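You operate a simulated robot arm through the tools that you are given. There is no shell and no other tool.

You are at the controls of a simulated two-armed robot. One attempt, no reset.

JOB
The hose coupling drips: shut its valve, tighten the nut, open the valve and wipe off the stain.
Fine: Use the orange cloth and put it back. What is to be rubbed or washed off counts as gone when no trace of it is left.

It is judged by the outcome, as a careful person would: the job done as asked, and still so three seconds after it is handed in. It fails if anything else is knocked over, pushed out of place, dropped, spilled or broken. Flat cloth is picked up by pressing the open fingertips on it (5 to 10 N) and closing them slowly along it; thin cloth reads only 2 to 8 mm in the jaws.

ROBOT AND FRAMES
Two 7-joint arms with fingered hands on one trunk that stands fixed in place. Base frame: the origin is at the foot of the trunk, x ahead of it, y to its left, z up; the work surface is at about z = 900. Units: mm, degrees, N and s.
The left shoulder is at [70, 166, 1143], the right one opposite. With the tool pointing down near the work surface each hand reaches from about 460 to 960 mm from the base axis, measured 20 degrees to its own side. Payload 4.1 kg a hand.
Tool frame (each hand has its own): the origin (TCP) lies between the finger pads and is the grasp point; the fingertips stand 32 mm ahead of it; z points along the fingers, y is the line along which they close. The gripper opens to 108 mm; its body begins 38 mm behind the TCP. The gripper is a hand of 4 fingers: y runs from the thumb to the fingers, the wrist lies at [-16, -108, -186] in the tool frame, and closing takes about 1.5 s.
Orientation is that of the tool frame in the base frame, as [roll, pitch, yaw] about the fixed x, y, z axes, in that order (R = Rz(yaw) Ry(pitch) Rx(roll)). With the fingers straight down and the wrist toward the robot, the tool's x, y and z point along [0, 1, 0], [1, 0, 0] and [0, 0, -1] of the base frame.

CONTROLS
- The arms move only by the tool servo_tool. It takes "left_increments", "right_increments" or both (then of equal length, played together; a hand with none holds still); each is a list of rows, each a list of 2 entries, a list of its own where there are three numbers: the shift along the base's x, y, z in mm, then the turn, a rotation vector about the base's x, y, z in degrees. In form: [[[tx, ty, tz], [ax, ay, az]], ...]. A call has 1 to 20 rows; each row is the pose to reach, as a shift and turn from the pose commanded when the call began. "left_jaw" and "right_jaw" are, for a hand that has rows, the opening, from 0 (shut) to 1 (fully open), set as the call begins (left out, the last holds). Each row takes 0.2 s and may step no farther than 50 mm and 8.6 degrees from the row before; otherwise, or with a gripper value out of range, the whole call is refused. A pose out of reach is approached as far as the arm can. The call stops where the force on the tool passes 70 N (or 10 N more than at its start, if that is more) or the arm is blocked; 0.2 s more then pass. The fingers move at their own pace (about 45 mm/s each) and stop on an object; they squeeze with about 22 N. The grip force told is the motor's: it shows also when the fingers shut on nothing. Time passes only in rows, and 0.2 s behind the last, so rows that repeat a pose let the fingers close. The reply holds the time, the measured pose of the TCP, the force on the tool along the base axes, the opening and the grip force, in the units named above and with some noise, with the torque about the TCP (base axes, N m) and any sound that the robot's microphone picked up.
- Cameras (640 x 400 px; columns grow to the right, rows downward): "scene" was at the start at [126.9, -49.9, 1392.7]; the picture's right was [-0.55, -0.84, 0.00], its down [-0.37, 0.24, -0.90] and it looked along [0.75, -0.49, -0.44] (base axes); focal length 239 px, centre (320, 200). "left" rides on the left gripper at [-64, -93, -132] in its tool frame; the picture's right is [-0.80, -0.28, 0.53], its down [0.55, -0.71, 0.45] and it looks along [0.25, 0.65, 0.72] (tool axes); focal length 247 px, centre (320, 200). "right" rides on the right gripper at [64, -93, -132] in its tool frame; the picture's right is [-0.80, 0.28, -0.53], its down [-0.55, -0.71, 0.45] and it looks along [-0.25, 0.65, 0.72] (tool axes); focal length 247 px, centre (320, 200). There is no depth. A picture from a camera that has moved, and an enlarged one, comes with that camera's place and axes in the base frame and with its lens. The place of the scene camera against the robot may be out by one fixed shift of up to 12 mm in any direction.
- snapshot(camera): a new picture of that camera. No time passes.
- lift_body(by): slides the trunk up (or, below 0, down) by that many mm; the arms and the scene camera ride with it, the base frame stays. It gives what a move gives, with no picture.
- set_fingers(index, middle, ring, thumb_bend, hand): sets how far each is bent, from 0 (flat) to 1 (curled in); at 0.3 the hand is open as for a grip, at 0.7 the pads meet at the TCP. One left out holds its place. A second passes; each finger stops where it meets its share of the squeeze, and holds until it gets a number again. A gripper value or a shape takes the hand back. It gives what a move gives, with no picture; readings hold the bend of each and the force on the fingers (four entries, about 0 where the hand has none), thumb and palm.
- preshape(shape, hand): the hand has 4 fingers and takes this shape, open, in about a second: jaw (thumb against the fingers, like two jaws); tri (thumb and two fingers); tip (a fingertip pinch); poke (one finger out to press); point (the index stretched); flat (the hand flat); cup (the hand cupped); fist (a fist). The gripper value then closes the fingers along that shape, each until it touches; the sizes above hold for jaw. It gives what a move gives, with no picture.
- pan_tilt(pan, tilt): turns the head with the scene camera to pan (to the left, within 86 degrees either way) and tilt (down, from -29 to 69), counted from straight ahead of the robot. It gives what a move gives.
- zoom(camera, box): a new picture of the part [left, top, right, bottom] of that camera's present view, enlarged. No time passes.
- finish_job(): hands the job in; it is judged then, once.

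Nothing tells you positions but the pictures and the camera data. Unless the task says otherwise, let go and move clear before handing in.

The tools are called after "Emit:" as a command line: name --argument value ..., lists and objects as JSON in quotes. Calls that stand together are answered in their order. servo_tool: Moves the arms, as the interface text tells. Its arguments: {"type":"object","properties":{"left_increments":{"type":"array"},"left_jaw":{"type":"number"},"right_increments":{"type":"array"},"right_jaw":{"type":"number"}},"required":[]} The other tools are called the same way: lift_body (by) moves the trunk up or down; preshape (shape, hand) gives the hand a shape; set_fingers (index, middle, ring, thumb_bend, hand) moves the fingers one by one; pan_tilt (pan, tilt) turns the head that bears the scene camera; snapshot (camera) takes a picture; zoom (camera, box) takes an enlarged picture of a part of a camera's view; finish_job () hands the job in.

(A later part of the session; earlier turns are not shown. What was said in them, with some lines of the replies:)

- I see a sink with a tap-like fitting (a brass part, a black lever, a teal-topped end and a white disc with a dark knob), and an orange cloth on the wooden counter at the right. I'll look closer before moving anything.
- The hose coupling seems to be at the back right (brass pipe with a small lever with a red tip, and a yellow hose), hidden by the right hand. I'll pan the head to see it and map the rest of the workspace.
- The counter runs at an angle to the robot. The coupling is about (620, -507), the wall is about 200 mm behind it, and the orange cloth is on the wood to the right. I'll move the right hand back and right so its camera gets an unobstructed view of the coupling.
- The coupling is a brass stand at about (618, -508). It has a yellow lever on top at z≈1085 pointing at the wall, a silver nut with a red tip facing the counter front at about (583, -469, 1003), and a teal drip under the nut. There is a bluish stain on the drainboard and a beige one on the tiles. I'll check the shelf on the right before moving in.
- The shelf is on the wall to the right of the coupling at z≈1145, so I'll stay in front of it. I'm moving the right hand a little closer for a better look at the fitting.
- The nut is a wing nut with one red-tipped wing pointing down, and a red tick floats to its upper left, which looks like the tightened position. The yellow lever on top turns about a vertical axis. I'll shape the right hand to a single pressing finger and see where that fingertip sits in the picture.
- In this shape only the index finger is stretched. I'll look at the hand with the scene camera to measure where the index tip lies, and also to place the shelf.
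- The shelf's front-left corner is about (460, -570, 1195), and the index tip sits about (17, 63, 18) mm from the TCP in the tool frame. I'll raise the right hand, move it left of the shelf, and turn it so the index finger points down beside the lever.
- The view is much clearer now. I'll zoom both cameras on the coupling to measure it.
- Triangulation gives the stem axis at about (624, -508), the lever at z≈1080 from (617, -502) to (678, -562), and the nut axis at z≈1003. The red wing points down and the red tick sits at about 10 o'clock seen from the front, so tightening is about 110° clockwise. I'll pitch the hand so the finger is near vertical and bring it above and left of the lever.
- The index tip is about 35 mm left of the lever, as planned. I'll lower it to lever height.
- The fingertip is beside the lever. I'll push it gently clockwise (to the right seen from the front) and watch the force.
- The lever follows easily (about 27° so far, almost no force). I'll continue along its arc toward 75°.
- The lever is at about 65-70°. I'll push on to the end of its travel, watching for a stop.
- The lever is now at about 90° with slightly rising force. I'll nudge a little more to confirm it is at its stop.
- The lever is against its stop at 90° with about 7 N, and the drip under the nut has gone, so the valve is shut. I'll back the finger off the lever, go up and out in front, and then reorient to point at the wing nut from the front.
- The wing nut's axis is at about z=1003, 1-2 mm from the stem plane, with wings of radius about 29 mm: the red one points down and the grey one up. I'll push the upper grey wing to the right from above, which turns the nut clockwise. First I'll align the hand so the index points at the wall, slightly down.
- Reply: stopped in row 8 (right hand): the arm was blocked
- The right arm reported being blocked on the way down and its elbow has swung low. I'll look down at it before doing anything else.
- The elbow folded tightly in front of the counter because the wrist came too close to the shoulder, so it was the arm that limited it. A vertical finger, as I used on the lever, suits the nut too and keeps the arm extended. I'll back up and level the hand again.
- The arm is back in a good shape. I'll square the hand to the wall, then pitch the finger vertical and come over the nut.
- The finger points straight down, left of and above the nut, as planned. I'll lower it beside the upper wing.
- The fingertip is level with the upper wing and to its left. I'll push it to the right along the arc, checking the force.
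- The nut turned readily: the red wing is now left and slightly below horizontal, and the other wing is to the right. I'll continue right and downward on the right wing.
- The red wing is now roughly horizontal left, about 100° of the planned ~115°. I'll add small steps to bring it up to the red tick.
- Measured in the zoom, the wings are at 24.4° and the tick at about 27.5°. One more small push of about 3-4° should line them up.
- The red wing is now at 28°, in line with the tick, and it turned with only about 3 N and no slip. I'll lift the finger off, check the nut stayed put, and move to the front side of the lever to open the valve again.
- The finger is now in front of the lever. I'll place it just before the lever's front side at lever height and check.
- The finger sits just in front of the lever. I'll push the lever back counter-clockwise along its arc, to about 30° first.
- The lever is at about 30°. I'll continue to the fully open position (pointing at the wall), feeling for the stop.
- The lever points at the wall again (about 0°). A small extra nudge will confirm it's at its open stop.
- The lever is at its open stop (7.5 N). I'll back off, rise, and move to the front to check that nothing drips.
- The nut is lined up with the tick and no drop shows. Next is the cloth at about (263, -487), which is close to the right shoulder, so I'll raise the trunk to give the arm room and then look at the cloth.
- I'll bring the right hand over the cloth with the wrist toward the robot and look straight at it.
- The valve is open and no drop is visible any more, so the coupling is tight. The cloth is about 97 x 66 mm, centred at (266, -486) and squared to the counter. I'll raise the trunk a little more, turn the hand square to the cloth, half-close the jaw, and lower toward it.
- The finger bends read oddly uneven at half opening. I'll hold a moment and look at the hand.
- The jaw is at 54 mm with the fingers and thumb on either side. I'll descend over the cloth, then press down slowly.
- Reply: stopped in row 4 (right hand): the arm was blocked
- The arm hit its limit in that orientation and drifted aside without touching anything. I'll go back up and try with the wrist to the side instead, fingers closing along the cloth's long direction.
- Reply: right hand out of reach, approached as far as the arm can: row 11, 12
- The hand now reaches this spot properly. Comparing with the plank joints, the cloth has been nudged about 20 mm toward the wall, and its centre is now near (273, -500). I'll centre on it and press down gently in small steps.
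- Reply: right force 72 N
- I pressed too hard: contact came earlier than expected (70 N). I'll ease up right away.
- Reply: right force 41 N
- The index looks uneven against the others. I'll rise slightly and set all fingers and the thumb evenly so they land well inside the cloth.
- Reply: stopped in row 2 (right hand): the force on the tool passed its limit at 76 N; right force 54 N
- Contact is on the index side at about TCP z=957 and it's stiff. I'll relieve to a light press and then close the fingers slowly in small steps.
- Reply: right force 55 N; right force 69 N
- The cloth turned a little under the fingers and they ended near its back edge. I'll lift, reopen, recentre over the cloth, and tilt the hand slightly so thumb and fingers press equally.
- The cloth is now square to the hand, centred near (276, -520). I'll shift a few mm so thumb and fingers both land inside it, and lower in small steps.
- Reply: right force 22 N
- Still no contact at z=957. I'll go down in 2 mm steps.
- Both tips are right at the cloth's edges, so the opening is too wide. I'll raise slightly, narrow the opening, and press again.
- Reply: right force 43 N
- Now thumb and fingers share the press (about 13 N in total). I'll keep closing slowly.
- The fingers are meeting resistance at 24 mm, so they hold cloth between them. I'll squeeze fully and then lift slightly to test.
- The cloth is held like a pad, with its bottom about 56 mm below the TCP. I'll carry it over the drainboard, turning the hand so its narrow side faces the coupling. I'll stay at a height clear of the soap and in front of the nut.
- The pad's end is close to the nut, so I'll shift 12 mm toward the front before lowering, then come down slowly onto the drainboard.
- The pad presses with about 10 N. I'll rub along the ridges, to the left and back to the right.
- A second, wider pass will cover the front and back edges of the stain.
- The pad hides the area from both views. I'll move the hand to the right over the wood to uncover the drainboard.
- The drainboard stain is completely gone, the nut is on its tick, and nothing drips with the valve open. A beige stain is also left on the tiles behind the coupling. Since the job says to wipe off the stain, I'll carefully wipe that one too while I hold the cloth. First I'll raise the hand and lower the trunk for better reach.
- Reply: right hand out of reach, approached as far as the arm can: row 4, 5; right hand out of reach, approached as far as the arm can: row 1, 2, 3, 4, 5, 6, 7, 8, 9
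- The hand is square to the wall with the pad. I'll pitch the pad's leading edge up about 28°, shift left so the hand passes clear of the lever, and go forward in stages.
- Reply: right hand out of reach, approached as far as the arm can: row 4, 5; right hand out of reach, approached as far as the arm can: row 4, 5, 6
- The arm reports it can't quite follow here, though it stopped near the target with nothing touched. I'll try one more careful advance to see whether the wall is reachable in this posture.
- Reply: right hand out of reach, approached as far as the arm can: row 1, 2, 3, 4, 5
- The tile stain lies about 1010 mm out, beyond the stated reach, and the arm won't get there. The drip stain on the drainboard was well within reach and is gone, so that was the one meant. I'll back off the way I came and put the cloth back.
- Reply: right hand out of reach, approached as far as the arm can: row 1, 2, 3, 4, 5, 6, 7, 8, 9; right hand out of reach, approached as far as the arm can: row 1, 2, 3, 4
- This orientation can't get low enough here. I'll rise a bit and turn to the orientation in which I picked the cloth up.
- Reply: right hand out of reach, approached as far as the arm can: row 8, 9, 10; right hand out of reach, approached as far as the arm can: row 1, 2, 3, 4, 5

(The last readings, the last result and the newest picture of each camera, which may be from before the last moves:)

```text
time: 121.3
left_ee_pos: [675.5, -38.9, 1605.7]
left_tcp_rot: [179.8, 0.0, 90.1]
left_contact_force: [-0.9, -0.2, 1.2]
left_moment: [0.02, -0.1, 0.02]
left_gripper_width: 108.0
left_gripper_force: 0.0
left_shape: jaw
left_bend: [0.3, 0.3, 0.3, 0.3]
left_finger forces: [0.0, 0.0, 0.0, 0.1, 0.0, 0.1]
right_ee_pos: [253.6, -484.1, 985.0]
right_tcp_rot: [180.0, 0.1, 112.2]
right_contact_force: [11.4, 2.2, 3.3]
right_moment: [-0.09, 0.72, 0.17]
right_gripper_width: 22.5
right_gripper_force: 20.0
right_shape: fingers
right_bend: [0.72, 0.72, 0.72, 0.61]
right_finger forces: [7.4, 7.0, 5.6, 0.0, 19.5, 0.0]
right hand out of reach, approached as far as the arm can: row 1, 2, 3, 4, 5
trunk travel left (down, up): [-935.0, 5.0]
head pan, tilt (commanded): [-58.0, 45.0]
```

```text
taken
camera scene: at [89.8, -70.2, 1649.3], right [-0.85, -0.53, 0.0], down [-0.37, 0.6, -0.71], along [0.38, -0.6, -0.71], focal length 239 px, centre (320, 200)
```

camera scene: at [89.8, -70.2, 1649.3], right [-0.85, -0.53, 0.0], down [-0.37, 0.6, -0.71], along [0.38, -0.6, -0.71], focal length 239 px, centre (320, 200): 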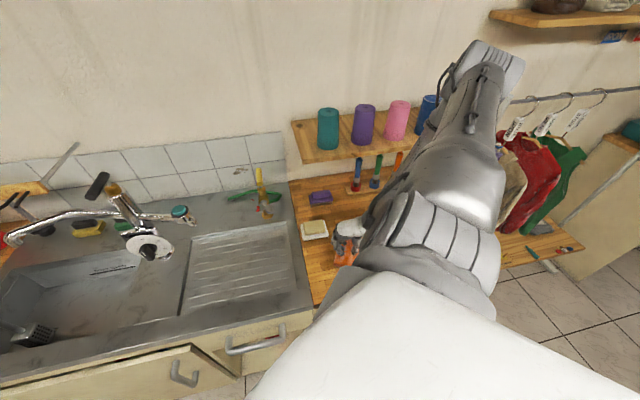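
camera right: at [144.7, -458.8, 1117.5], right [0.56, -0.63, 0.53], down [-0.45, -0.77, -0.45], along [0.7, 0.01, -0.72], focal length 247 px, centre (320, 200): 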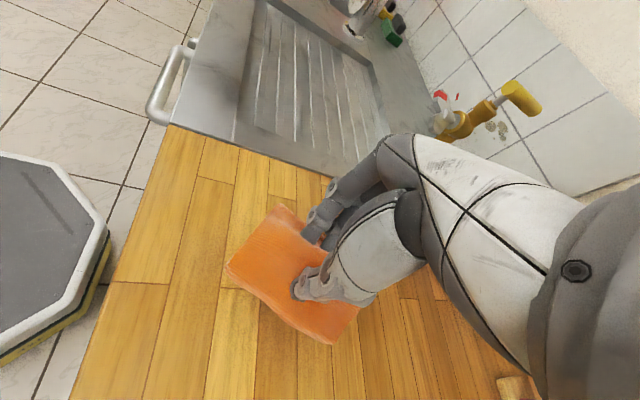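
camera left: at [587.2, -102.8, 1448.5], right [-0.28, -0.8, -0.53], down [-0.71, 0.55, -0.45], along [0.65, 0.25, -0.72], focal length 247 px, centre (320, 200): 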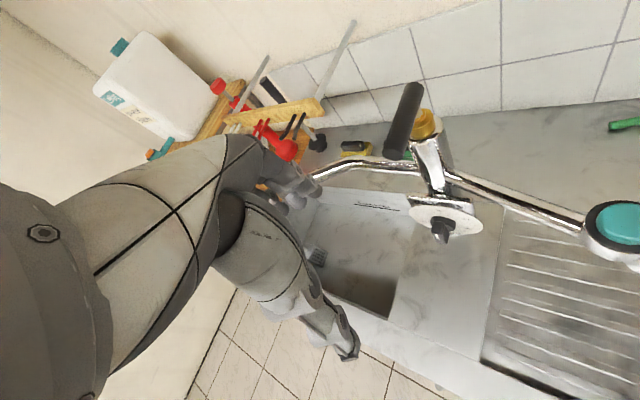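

Emit:
servo_tool --right_increments '[[[0, 0, 0], [0, 0, 0]], [[0, 0, 0], [0, 0, 0]]]'

Emit:
zoom --camera "right" --box '[180, 170, 400, 360]'

```text
time: 121.9
left_ee_pos: [676.0, -40.3, 1603.9]
left_tcp_rot: [-180.0, 0.0, 90.0]
left_contact_force: [-1.0, 0.0, -0.2]
left_moment: [0.02, 0.0, 0.0]
left_gripper_width: 107.7
left_gripper_force: 0.1
left_shape: jaw
left_bend: [0.3, 0.3, 0.3, 0.3]
left_finger forces: [0.1, 0.0, 0.0, 0.0, 0.0, 0.0]
right_ee_pos: [259.9, -482.7, 985.5]
right_tcp_rot: [179.7, 0.3, 112.3]
right_contact_force: [-0.1, -0.4, -0.6]
right_moment: [0.0, 0.03, 0.0]
right_gripper_width: 22.4
right_gripper_force: 19.7
right_shape: fingers
right_bend: [0.72, 0.72, 0.72, 0.61]
right_finger forces: [7.3, 6.9, 5.5, 0.0, 19.7, 0.0]
trunk travel left (down, up): [-935.0, 5.0]
head pan, tilt (commanded): [-58.0, 45.0]
```

```text
2.11 times, centred on (290, 265) of right
camera zoom: at [149.0, -458.2, 1118.4], right [0.56, -0.63, 0.54], down [-0.44, -0.78, -0.45], along [0.7, 0.01, -0.71], focal length 520 px, centre (383, 63)
```

zoom: 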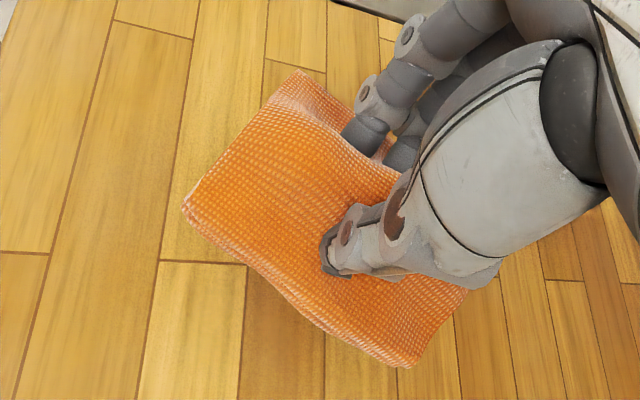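

The hold is steady over the cloth's original spot. I'll turn a bit closer to its original angle if the arm allows.

Emit:
servo_tool --right_increments '[[[1, 0, 0], [0, 0, -7]], [[2, 0, 0], [0, 0, -14]], [[3, 0, 0], [0, 0, -21]], [[4, 0, 0], [0, 0, -28]], [[4, 0, 0], [0, 0, -28]]]'

Emit:
zoom --camera "right" --box '[180, 170, 400, 360]'

```text
time: 123.1
left_ee_pos: [678.4, -38.8, 1602.9]
left_tcp_rot: [-180.0, -0.1, 90.0]
left_contact_force: [0.4, 0.3, -0.4]
left_moment: [0.0, 0.01, 0.0]
left_gripper_width: 107.5
left_gripper_force: 0.0
left_shape: jaw
left_bend: [0.3, 0.3, 0.3, 0.3]
left_finger forces: [0.0, 0.0, 0.0, 0.0, 0.0, 0.1]
right_ee_pos: [263.5, -483.0, 987.7]
right_tcp_rot: [179.7, 0.2, 84.3]
right_contact_force: [0.4, 1.0, -1.0]
right_moment: [0.0, 0.01, 0.02]
right_gripper_width: 22.3
right_gripper_force: 18.9
right_shape: fingers
right_bend: [0.72, 0.72, 0.72, 0.61]
right_finger forces: [7.4, 6.4, 5.4, 0.0, 19.1, 0.0]
trunk travel left (down, up): [-935.0, 5.0]
head pan, tilt (commanded): [-58.0, 45.0]
```

```text
2.11 times, centred on (290, 265) of right
camera zoom: at [178.3, -408.9, 1118.7], right [0.2, -0.82, 0.54], down [-0.75, -0.48, -0.45], along [0.62, -0.32, -0.71], focal length 520 px, centre (383, 63)
```

zoom: 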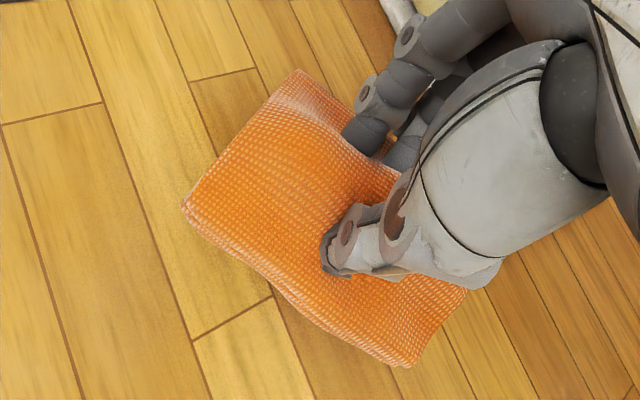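

Emit:
servo_tool --right_increments '[[[1, 0, 0], [0, 0, -7]], [[2, 0, 0], [0, 0, -14]], [[3, 0, 0], [0, 0, -21]], [[4, 0, 0], [0, 0, -28]], [[5, 0, 0], [0, 0, -34]], [[5, 0, 0], [0, 0, -34]]]'

Emit:
zoom --camera "right" --box '[180, 170, 400, 360]'

```text
time: 124.5
left_ee_pos: [678.6, -39.2, 1602.0]
left_tcp_rot: [-179.9, 0.0, 90.0]
left_contact_force: [0.8, -0.7, 0.0]
left_moment: [-0.03, -0.01, -0.01]
left_gripper_width: 107.9
left_gripper_force: 0.0
left_shape: jaw
left_bend: [0.3, 0.3, 0.3, 0.3]
left_finger forces: [0.0, 0.0, 0.1, 0.1, 0.1, 0.0]
right_ee_pos: [269.2, -482.2, 987.1]
right_tcp_rot: [179.6, 0.2, 50.1]
right_contact_force: [-0.1, 0.4, -0.1]
right_moment: [0.04, 0.01, 0.01]
right_gripper_width: 22.2
right_gripper_force: 19.1
right_shape: fingers
right_bend: [0.72, 0.72, 0.72, 0.61]
right_finger forces: [7.3, 6.3, 5.2, 0.0, 18.8, 0.0]
trunk travel left (down, up): [-935.0, 5.0]
head pan, tilt (commanded): [-58.0, 45.0]
```

```text
2.11 times, centred on (290, 265) of right
camera zoom: at [239.6, -372.3, 1119.1], right [-0.29, -0.79, 0.54], down [-0.89, 0.03, -0.45], along [0.34, -0.61, -0.71], focal length 520 px, centre (383, 63)
```

zoom: 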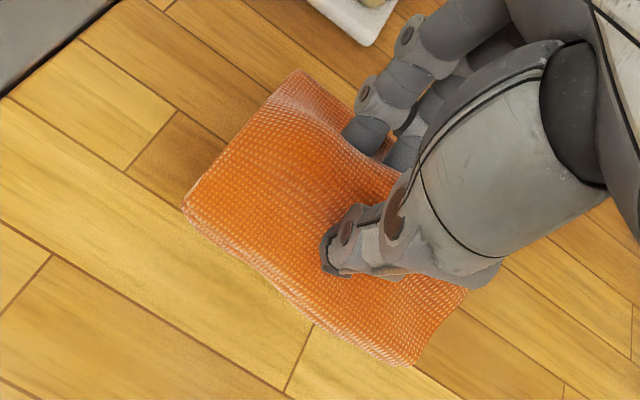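

The hand reached almost exactly the original angle and position. I'll lower the cloth gently onto the wood.

Emit:
servo_tool --right_increments '[[[0, 0, -8], [0, 0, 0]], [[0, 0, -16], [0, 0, 0]], [[0, 0, -23], [0, 0, 0]], [[0, 0, -26], [0, 0, 0]]]'

Emit:
servo_tool --right_increments '[[[0, 0, -2], [0, 0, 0]], [[0, 0, -4], [0, 0, 0]]]'

```text
time: 125.5
left_ee_pos: [679.2, -39.1, 1601.7]
left_tcp_rot: [-179.9, 0.0, 90.1]
left_contact_force: [-0.3, -0.4, 0.4]
left_moment: [0.03, 0.01, -0.01]
left_gripper_width: 107.9
left_gripper_force: 0.0
left_shape: jaw
left_bend: [0.3, 0.3, 0.3, 0.3]
left_finger forces: [0.0, 0.0, 0.0, 0.0, 0.0, 0.0]
right_ee_pos: [268.8, -481.6, 961.3]
right_tcp_rot: [179.6, 0.1, 50.2]
right_contact_force: [-0.5, -0.7, -0.3]
right_moment: [0.01, -0.01, -0.03]
right_gripper_width: 22.1
right_gripper_force: 18.7
right_shape: fingers
right_bend: [0.72, 0.72, 0.72, 0.61]
right_finger forces: [7.2, 6.5, 5.2, 0.0, 18.8, 0.0]
trunk travel left (down, up): [-935.0, 5.0]
head pan, tilt (commanded): [-58.0, 45.0]
```

```text
time: 126.1
left_ee_pos: [678.2, -38.9, 1602.1]
left_tcp_rot: [180.0, 0.0, 90.1]
left_contact_force: [0.2, 0.4, -0.5]
left_moment: [-0.02, 0.02, -0.02]
left_gripper_width: 107.7
left_gripper_force: 0.1
left_shape: jaw
left_bend: [0.3, 0.3, 0.3, 0.3]
left_finger forces: [0.0, 0.1, 0.1, 0.0, 0.0, 0.1]
right_ee_pos: [269.5, -480.9, 958.7]
right_tcp_rot: [179.7, 0.1, 50.3]
right_contact_force: [0.2, -1.2, 1.9]
right_moment: [0.08, -0.01, -0.03]
right_gripper_width: 22.2
right_gripper_force: 19.1
right_shape: fingers
right_bend: [0.72, 0.72, 0.72, 0.61]
right_finger forces: [7.7, 6.4, 4.9, 0.0, 18.5, 0.0]
trunk travel left (down, up): [-935.0, 5.0]
head pan, tilt (commanded): [-58.0, 45.0]
```

The cloth just touches the wood. I'll lower 1 mm more and open the fingers slowly.

Emit:
servo_tool --right_increments '[[[0, 0, -1], [0, 0, 0]], [[0, 0, -1.5], [0, 0, 0]]]'

Emit:
set_fingers --hand "right" --index 0.64 --middle 0.64 --ring 0.64 --thumb_bend 0.6

Emit:
set_fingers --hand "right" --index 0.55 --middle 0.55 --ring 0.55 --thumb_bend 0.55

Emit:
zoom --camera "right" --box '[180, 170, 400, 360]'

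```text
time: 126.7
left_ee_pos: [677.4, -37.6, 1602.9]
left_tcp_rot: [-180.0, 0.0, 90.1]
left_contact_force: [-0.5, -1.2, -0.4]
left_moment: [0.03, -0.04, -0.01]
left_gripper_width: 108.0
left_gripper_force: 0.0
left_shape: jaw
left_bend: [0.3, 0.3, 0.3, 0.3]
left_finger forces: [0.0, 0.1, 0.1, 0.1, 0.1, 0.0]
right_ee_pos: [268.9, -482.2, 957.6]
right_tcp_rot: [179.6, 0.2, 50.3]
right_contact_force: [2.6, -2.8, 7.2]
right_moment: [0.09, 0.05, 0.03]
right_gripper_width: 22.2
right_gripper_force: 19.9
right_shape: fingers
right_bend: [0.72, 0.72, 0.72, 0.61]
right_finger forces: [8.6, 7.5, 5.9, 0.0, 18.5, 0.0]
trunk travel left (down, up): [-935.0, 5.0]
head pan, tilt (commanded): [-58.0, 45.0]
```

```text
time: 127.7
left_ee_pos: [677.3, -39.0, 1602.5]
left_tcp_rot: [-180.0, 0.0, 90.0]
left_contact_force: [-0.3, -0.6, 0.4]
left_moment: [-0.03, -0.01, -0.01]
left_gripper_width: 108.0
left_gripper_force: 0.0
left_shape: jaw
left_bend: [0.3, 0.3, 0.3, 0.3]
left_finger forces: [0.1, 0.1, 0.0, 0.0, 0.0, 0.0]
right_ee_pos: [269.6, -482.7, 956.2]
right_tcp_rot: [179.8, 0.2, 50.2]
right_contact_force: [-0.1, 0.4, -0.7]
right_moment: [-0.01, 0.01, -0.02]
right_gripper_width: 26.4
right_gripper_force: 0.7
right_shape: fingers
right_bend: [0.63, 0.64, 0.64, 0.59]
right_finger forces: [0.7, 0.1, 0.0, 0.1, 0.8, 0.0]
trunk travel left (down, up): [-935.0, 5.0]
head pan, tilt (commanded): [-58.0, 45.0]
```

```text
time: 128.7
left_ee_pos: [678.8, -38.2, 1602.4]
left_tcp_rot: [179.9, 0.0, 90.1]
left_contact_force: [0.3, -0.6, -0.2]
left_moment: [0.02, 0.0, -0.01]
left_gripper_width: 107.9
left_gripper_force: 0.1
left_shape: jaw
left_bend: [0.3, 0.3, 0.3, 0.3]
left_finger forces: [0.0, 0.0, 0.1, 0.0, 0.1, 0.1]
right_ee_pos: [269.3, -481.7, 956.0]
right_tcp_rot: [179.7, 0.2, 50.4]
right_contact_force: [0.7, 0.6, 3.2]
right_moment: [-0.09, -0.02, 0.01]
right_gripper_width: 41.3
right_gripper_force: 1.4
right_shape: fingers
right_bend: [0.55, 0.56, 0.55, 0.55]
right_finger forces: [0.0, 2.6, 0.1, 0.0, 0.0, 0.0]
trunk travel left (down, up): [-935.0, 5.0]
head pan, tilt (commanded): [-58.0, 45.0]
```

```text
2.11 times, centred on (290, 265) of right
camera zoom: at [239.4, -372.1, 1087.6], right [-0.29, -0.79, 0.54], down [-0.89, 0.03, -0.45], along [0.34, -0.61, -0.71], focal length 520 px, centre (383, 63)
```

zoom: 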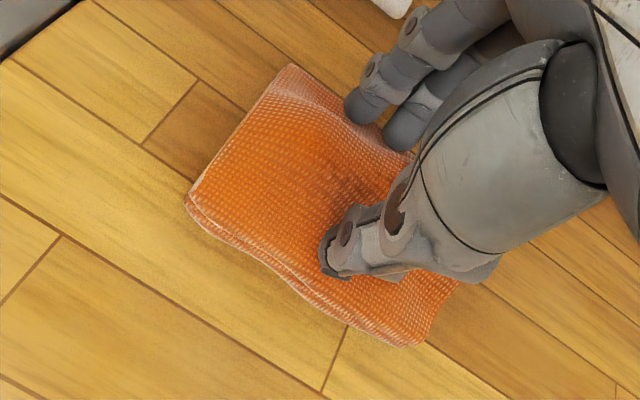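

The cloth is released. I'll rise straight up and check that it stays.

Emit:
servo_tool --right_increments '[[[0, 0, 6], [0, 0, 0]], [[0, 0, 14], [0, 0, 0]], [[0, 0, 30], [0, 0, 0]], [[0, 0, 55], [0, 0, 0]], [[0, 0, 85], [0, 0, 0]], [[0, 0, 115], [0, 0, 0]], [[0, 0, 115], [0, 0, 0]]]'

Emit:
snapshot --camera "right"

Emit:
snapshot --camera "scene"

```text
time: 130.3
left_ee_pos: [681.6, -38.5, 1601.3]
left_tcp_rot: [-179.9, 0.0, 90.1]
left_contact_force: [0.6, -0.1, 0.4]
left_moment: [-0.01, 0.02, 0.01]
left_gripper_width: 107.7
left_gripper_force: 0.1
left_shape: jaw
left_bend: [0.3, 0.3, 0.3, 0.3]
left_finger forces: [0.0, 0.0, 0.1, 0.0, 0.1, 0.1]
right_ee_pos: [271.1, -480.7, 1072.7]
right_tcp_rot: [179.8, 0.1, 50.3]
right_contact_force: [0.7, 0.1, -0.3]
right_moment: [0.01, 0.04, -0.02]
right_gripper_width: 41.8
right_gripper_force: 0.1
right_shape: fingers
right_bend: [0.55, 0.55, 0.55, 0.55]
right_finger forces: [0.0, 0.0, 0.1, 0.0, 0.0, 0.1]
trunk travel left (down, up): [-935.0, 5.0]
head pan, tilt (commanded): [-58.0, 45.0]
```

```text
taken
camera right: at [241.2, -372.3, 1202.1], right [-0.29, -0.79, 0.54], down [-0.89, 0.03, -0.45], along [0.34, -0.61, -0.71], focal length 247 px, centre (320, 200)
```

right: 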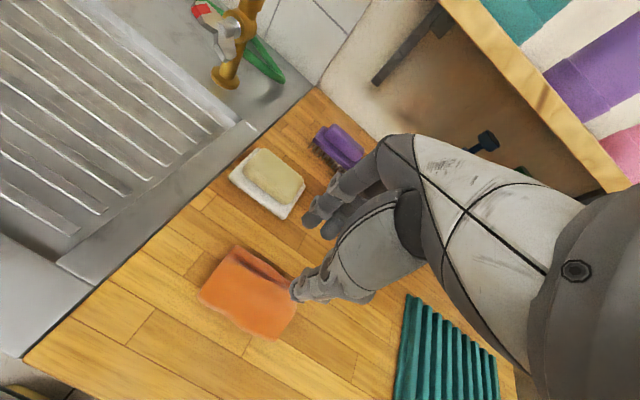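

```text
taken
camera scene: at [94.9, -69.1, 1648.8], right [-0.85, -0.53, 0.0], down [-0.38, 0.6, -0.71], along [0.37, -0.6, -0.71], focal length 239 px, centre (320, 200)
```

scene: 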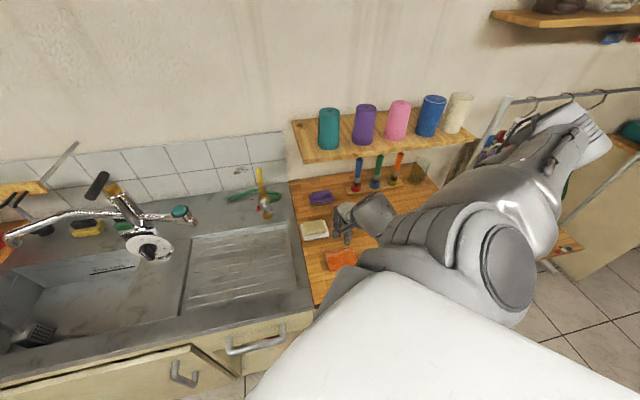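

Emit:
zoom --camera "scene" --box '[180, 200, 310, 310]'

Emit:
zoom --camera "scene" --box '[220, 150, 360, 280]'

Emit:
zoom --camera "right" --box '[0, 0, 300, 200]'

```text
3.64 times, centred on (245, 255) of scene
camera zoom: at [94.9, -69.1, 1648.8], right [-0.85, -0.53, 0.0], down [-0.38, 0.6, -0.71], along [0.37, -0.6, -0.71], focal length 870 px, centre (593, 0)
```

zoom: 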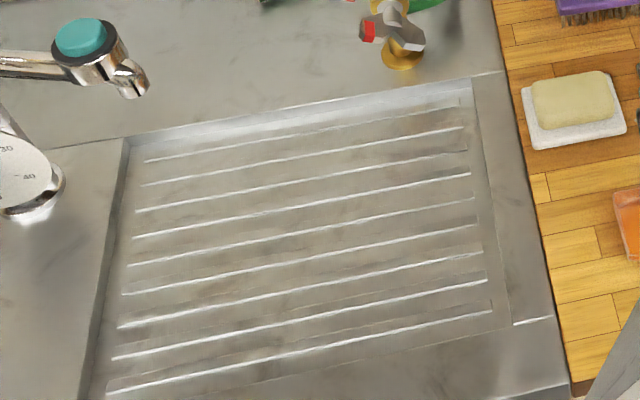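

```text
3.08 times, centred on (290, 215) of scene
camera zoom: at [94.9, -69.1, 1648.8], right [-0.85, -0.53, 0.0], down [-0.38, 0.6, -0.71], along [0.37, -0.6, -0.71], focal length 736 px, centre (412, 154)
```

zoom: 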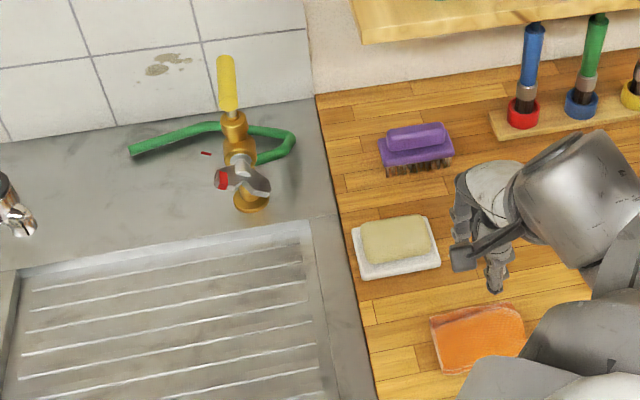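

```text
2.00 times, centred on (150, 100) of right
camera zoom: at [241.2, -372.3, 1202.1], right [-0.29, -0.79, 0.54], down [-0.89, 0.03, -0.45], along [0.34, -0.61, -0.71], focal length 494 px, centre (660, 400)
```

zoom: 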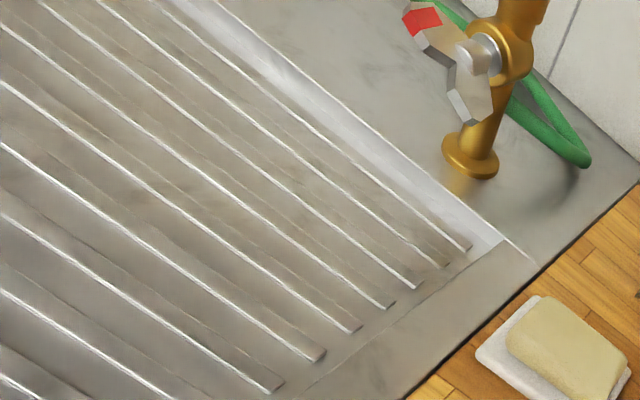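

The drainboard is spotless, the nut is on its tick, the lever is open and there is no drop. The cloth lies flat at its original place. I'll take a last look to the right to make sure the arm's elbow hasn't disturbed anything there.

Emit:
pan_tilt --pan -80 --tilt 35

Emit:
snapshot --camera "scene"

```text
time: 131.2
left_ee_pos: [678.1, -38.3, 1602.9]
left_tcp_rot: [-180.0, -0.1, 90.0]
left_contact_force: [0.0, 0.4, -0.5]
left_moment: [0.0, 0.0, -0.02]
left_gripper_width: 107.9
left_gripper_force: 0.1
left_shape: jaw
left_bend: [0.3, 0.3, 0.3, 0.3]
left_finger forces: [0.1, 0.0, 0.0, 0.1, 0.0, 0.1]
right_ee_pos: [268.7, -481.6, 1070.7]
right_tcp_rot: [179.7, 0.2, 50.4]
right_contact_force: [0.5, 0.9, 0.0]
right_moment: [0.02, -0.03, -0.01]
right_gripper_width: 41.6
right_gripper_force: 0.1
right_shape: fingers
right_bend: [0.55, 0.55, 0.55, 0.55]
right_finger forces: [0.0, 0.0, 0.1, 0.0, 0.0, 0.0]
trunk travel left (down, up): [-935.0, 5.0]
head pan, tilt (commanded): [-80.0, 35.0]
```

```text
taken
camera scene: at [64.7, -86.4, 1663.8], right [-0.98, -0.17, 0.0], down [-0.1, 0.57, -0.82], along [0.14, -0.81, -0.57], focal length 239 px, centre (320, 200)
```

scene: 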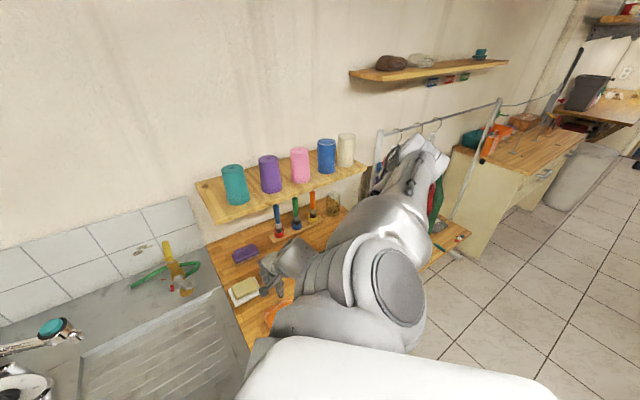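

Emit:
finish_job

```text
The job is handed in.
```

The coupling is fixed and the job is handed in. I don't have the judge's result yet.

- **Valve:** I shut it, and the drip stopped. After tightening the nut I opened it fully again.
- **Nut:** I turned the wing nut clockwise until its red wing lined up with the red tick. With the valve open, no drop shows.
- **Stain:** I wiped the bluish drip stain off the drainboard with the orange cloth, and the close-up pictures show no trace left.
- **Cloth:** It lies flat in its original spot, within about 10 mm and at nearly the same angle. While picking it up I nudged it about 20 mm and turned it, then set it back.

I left a second, beige stain on the wall tiles behind the coupling. The arm couldn't reach it in the posture it was in, and the drainboard stain looked like the one from the drip. If the wall stain was the one meant, that part isn't done.

In the last pictures nothing looked knocked over or moved, though the arm partly hid the hanging clothes.
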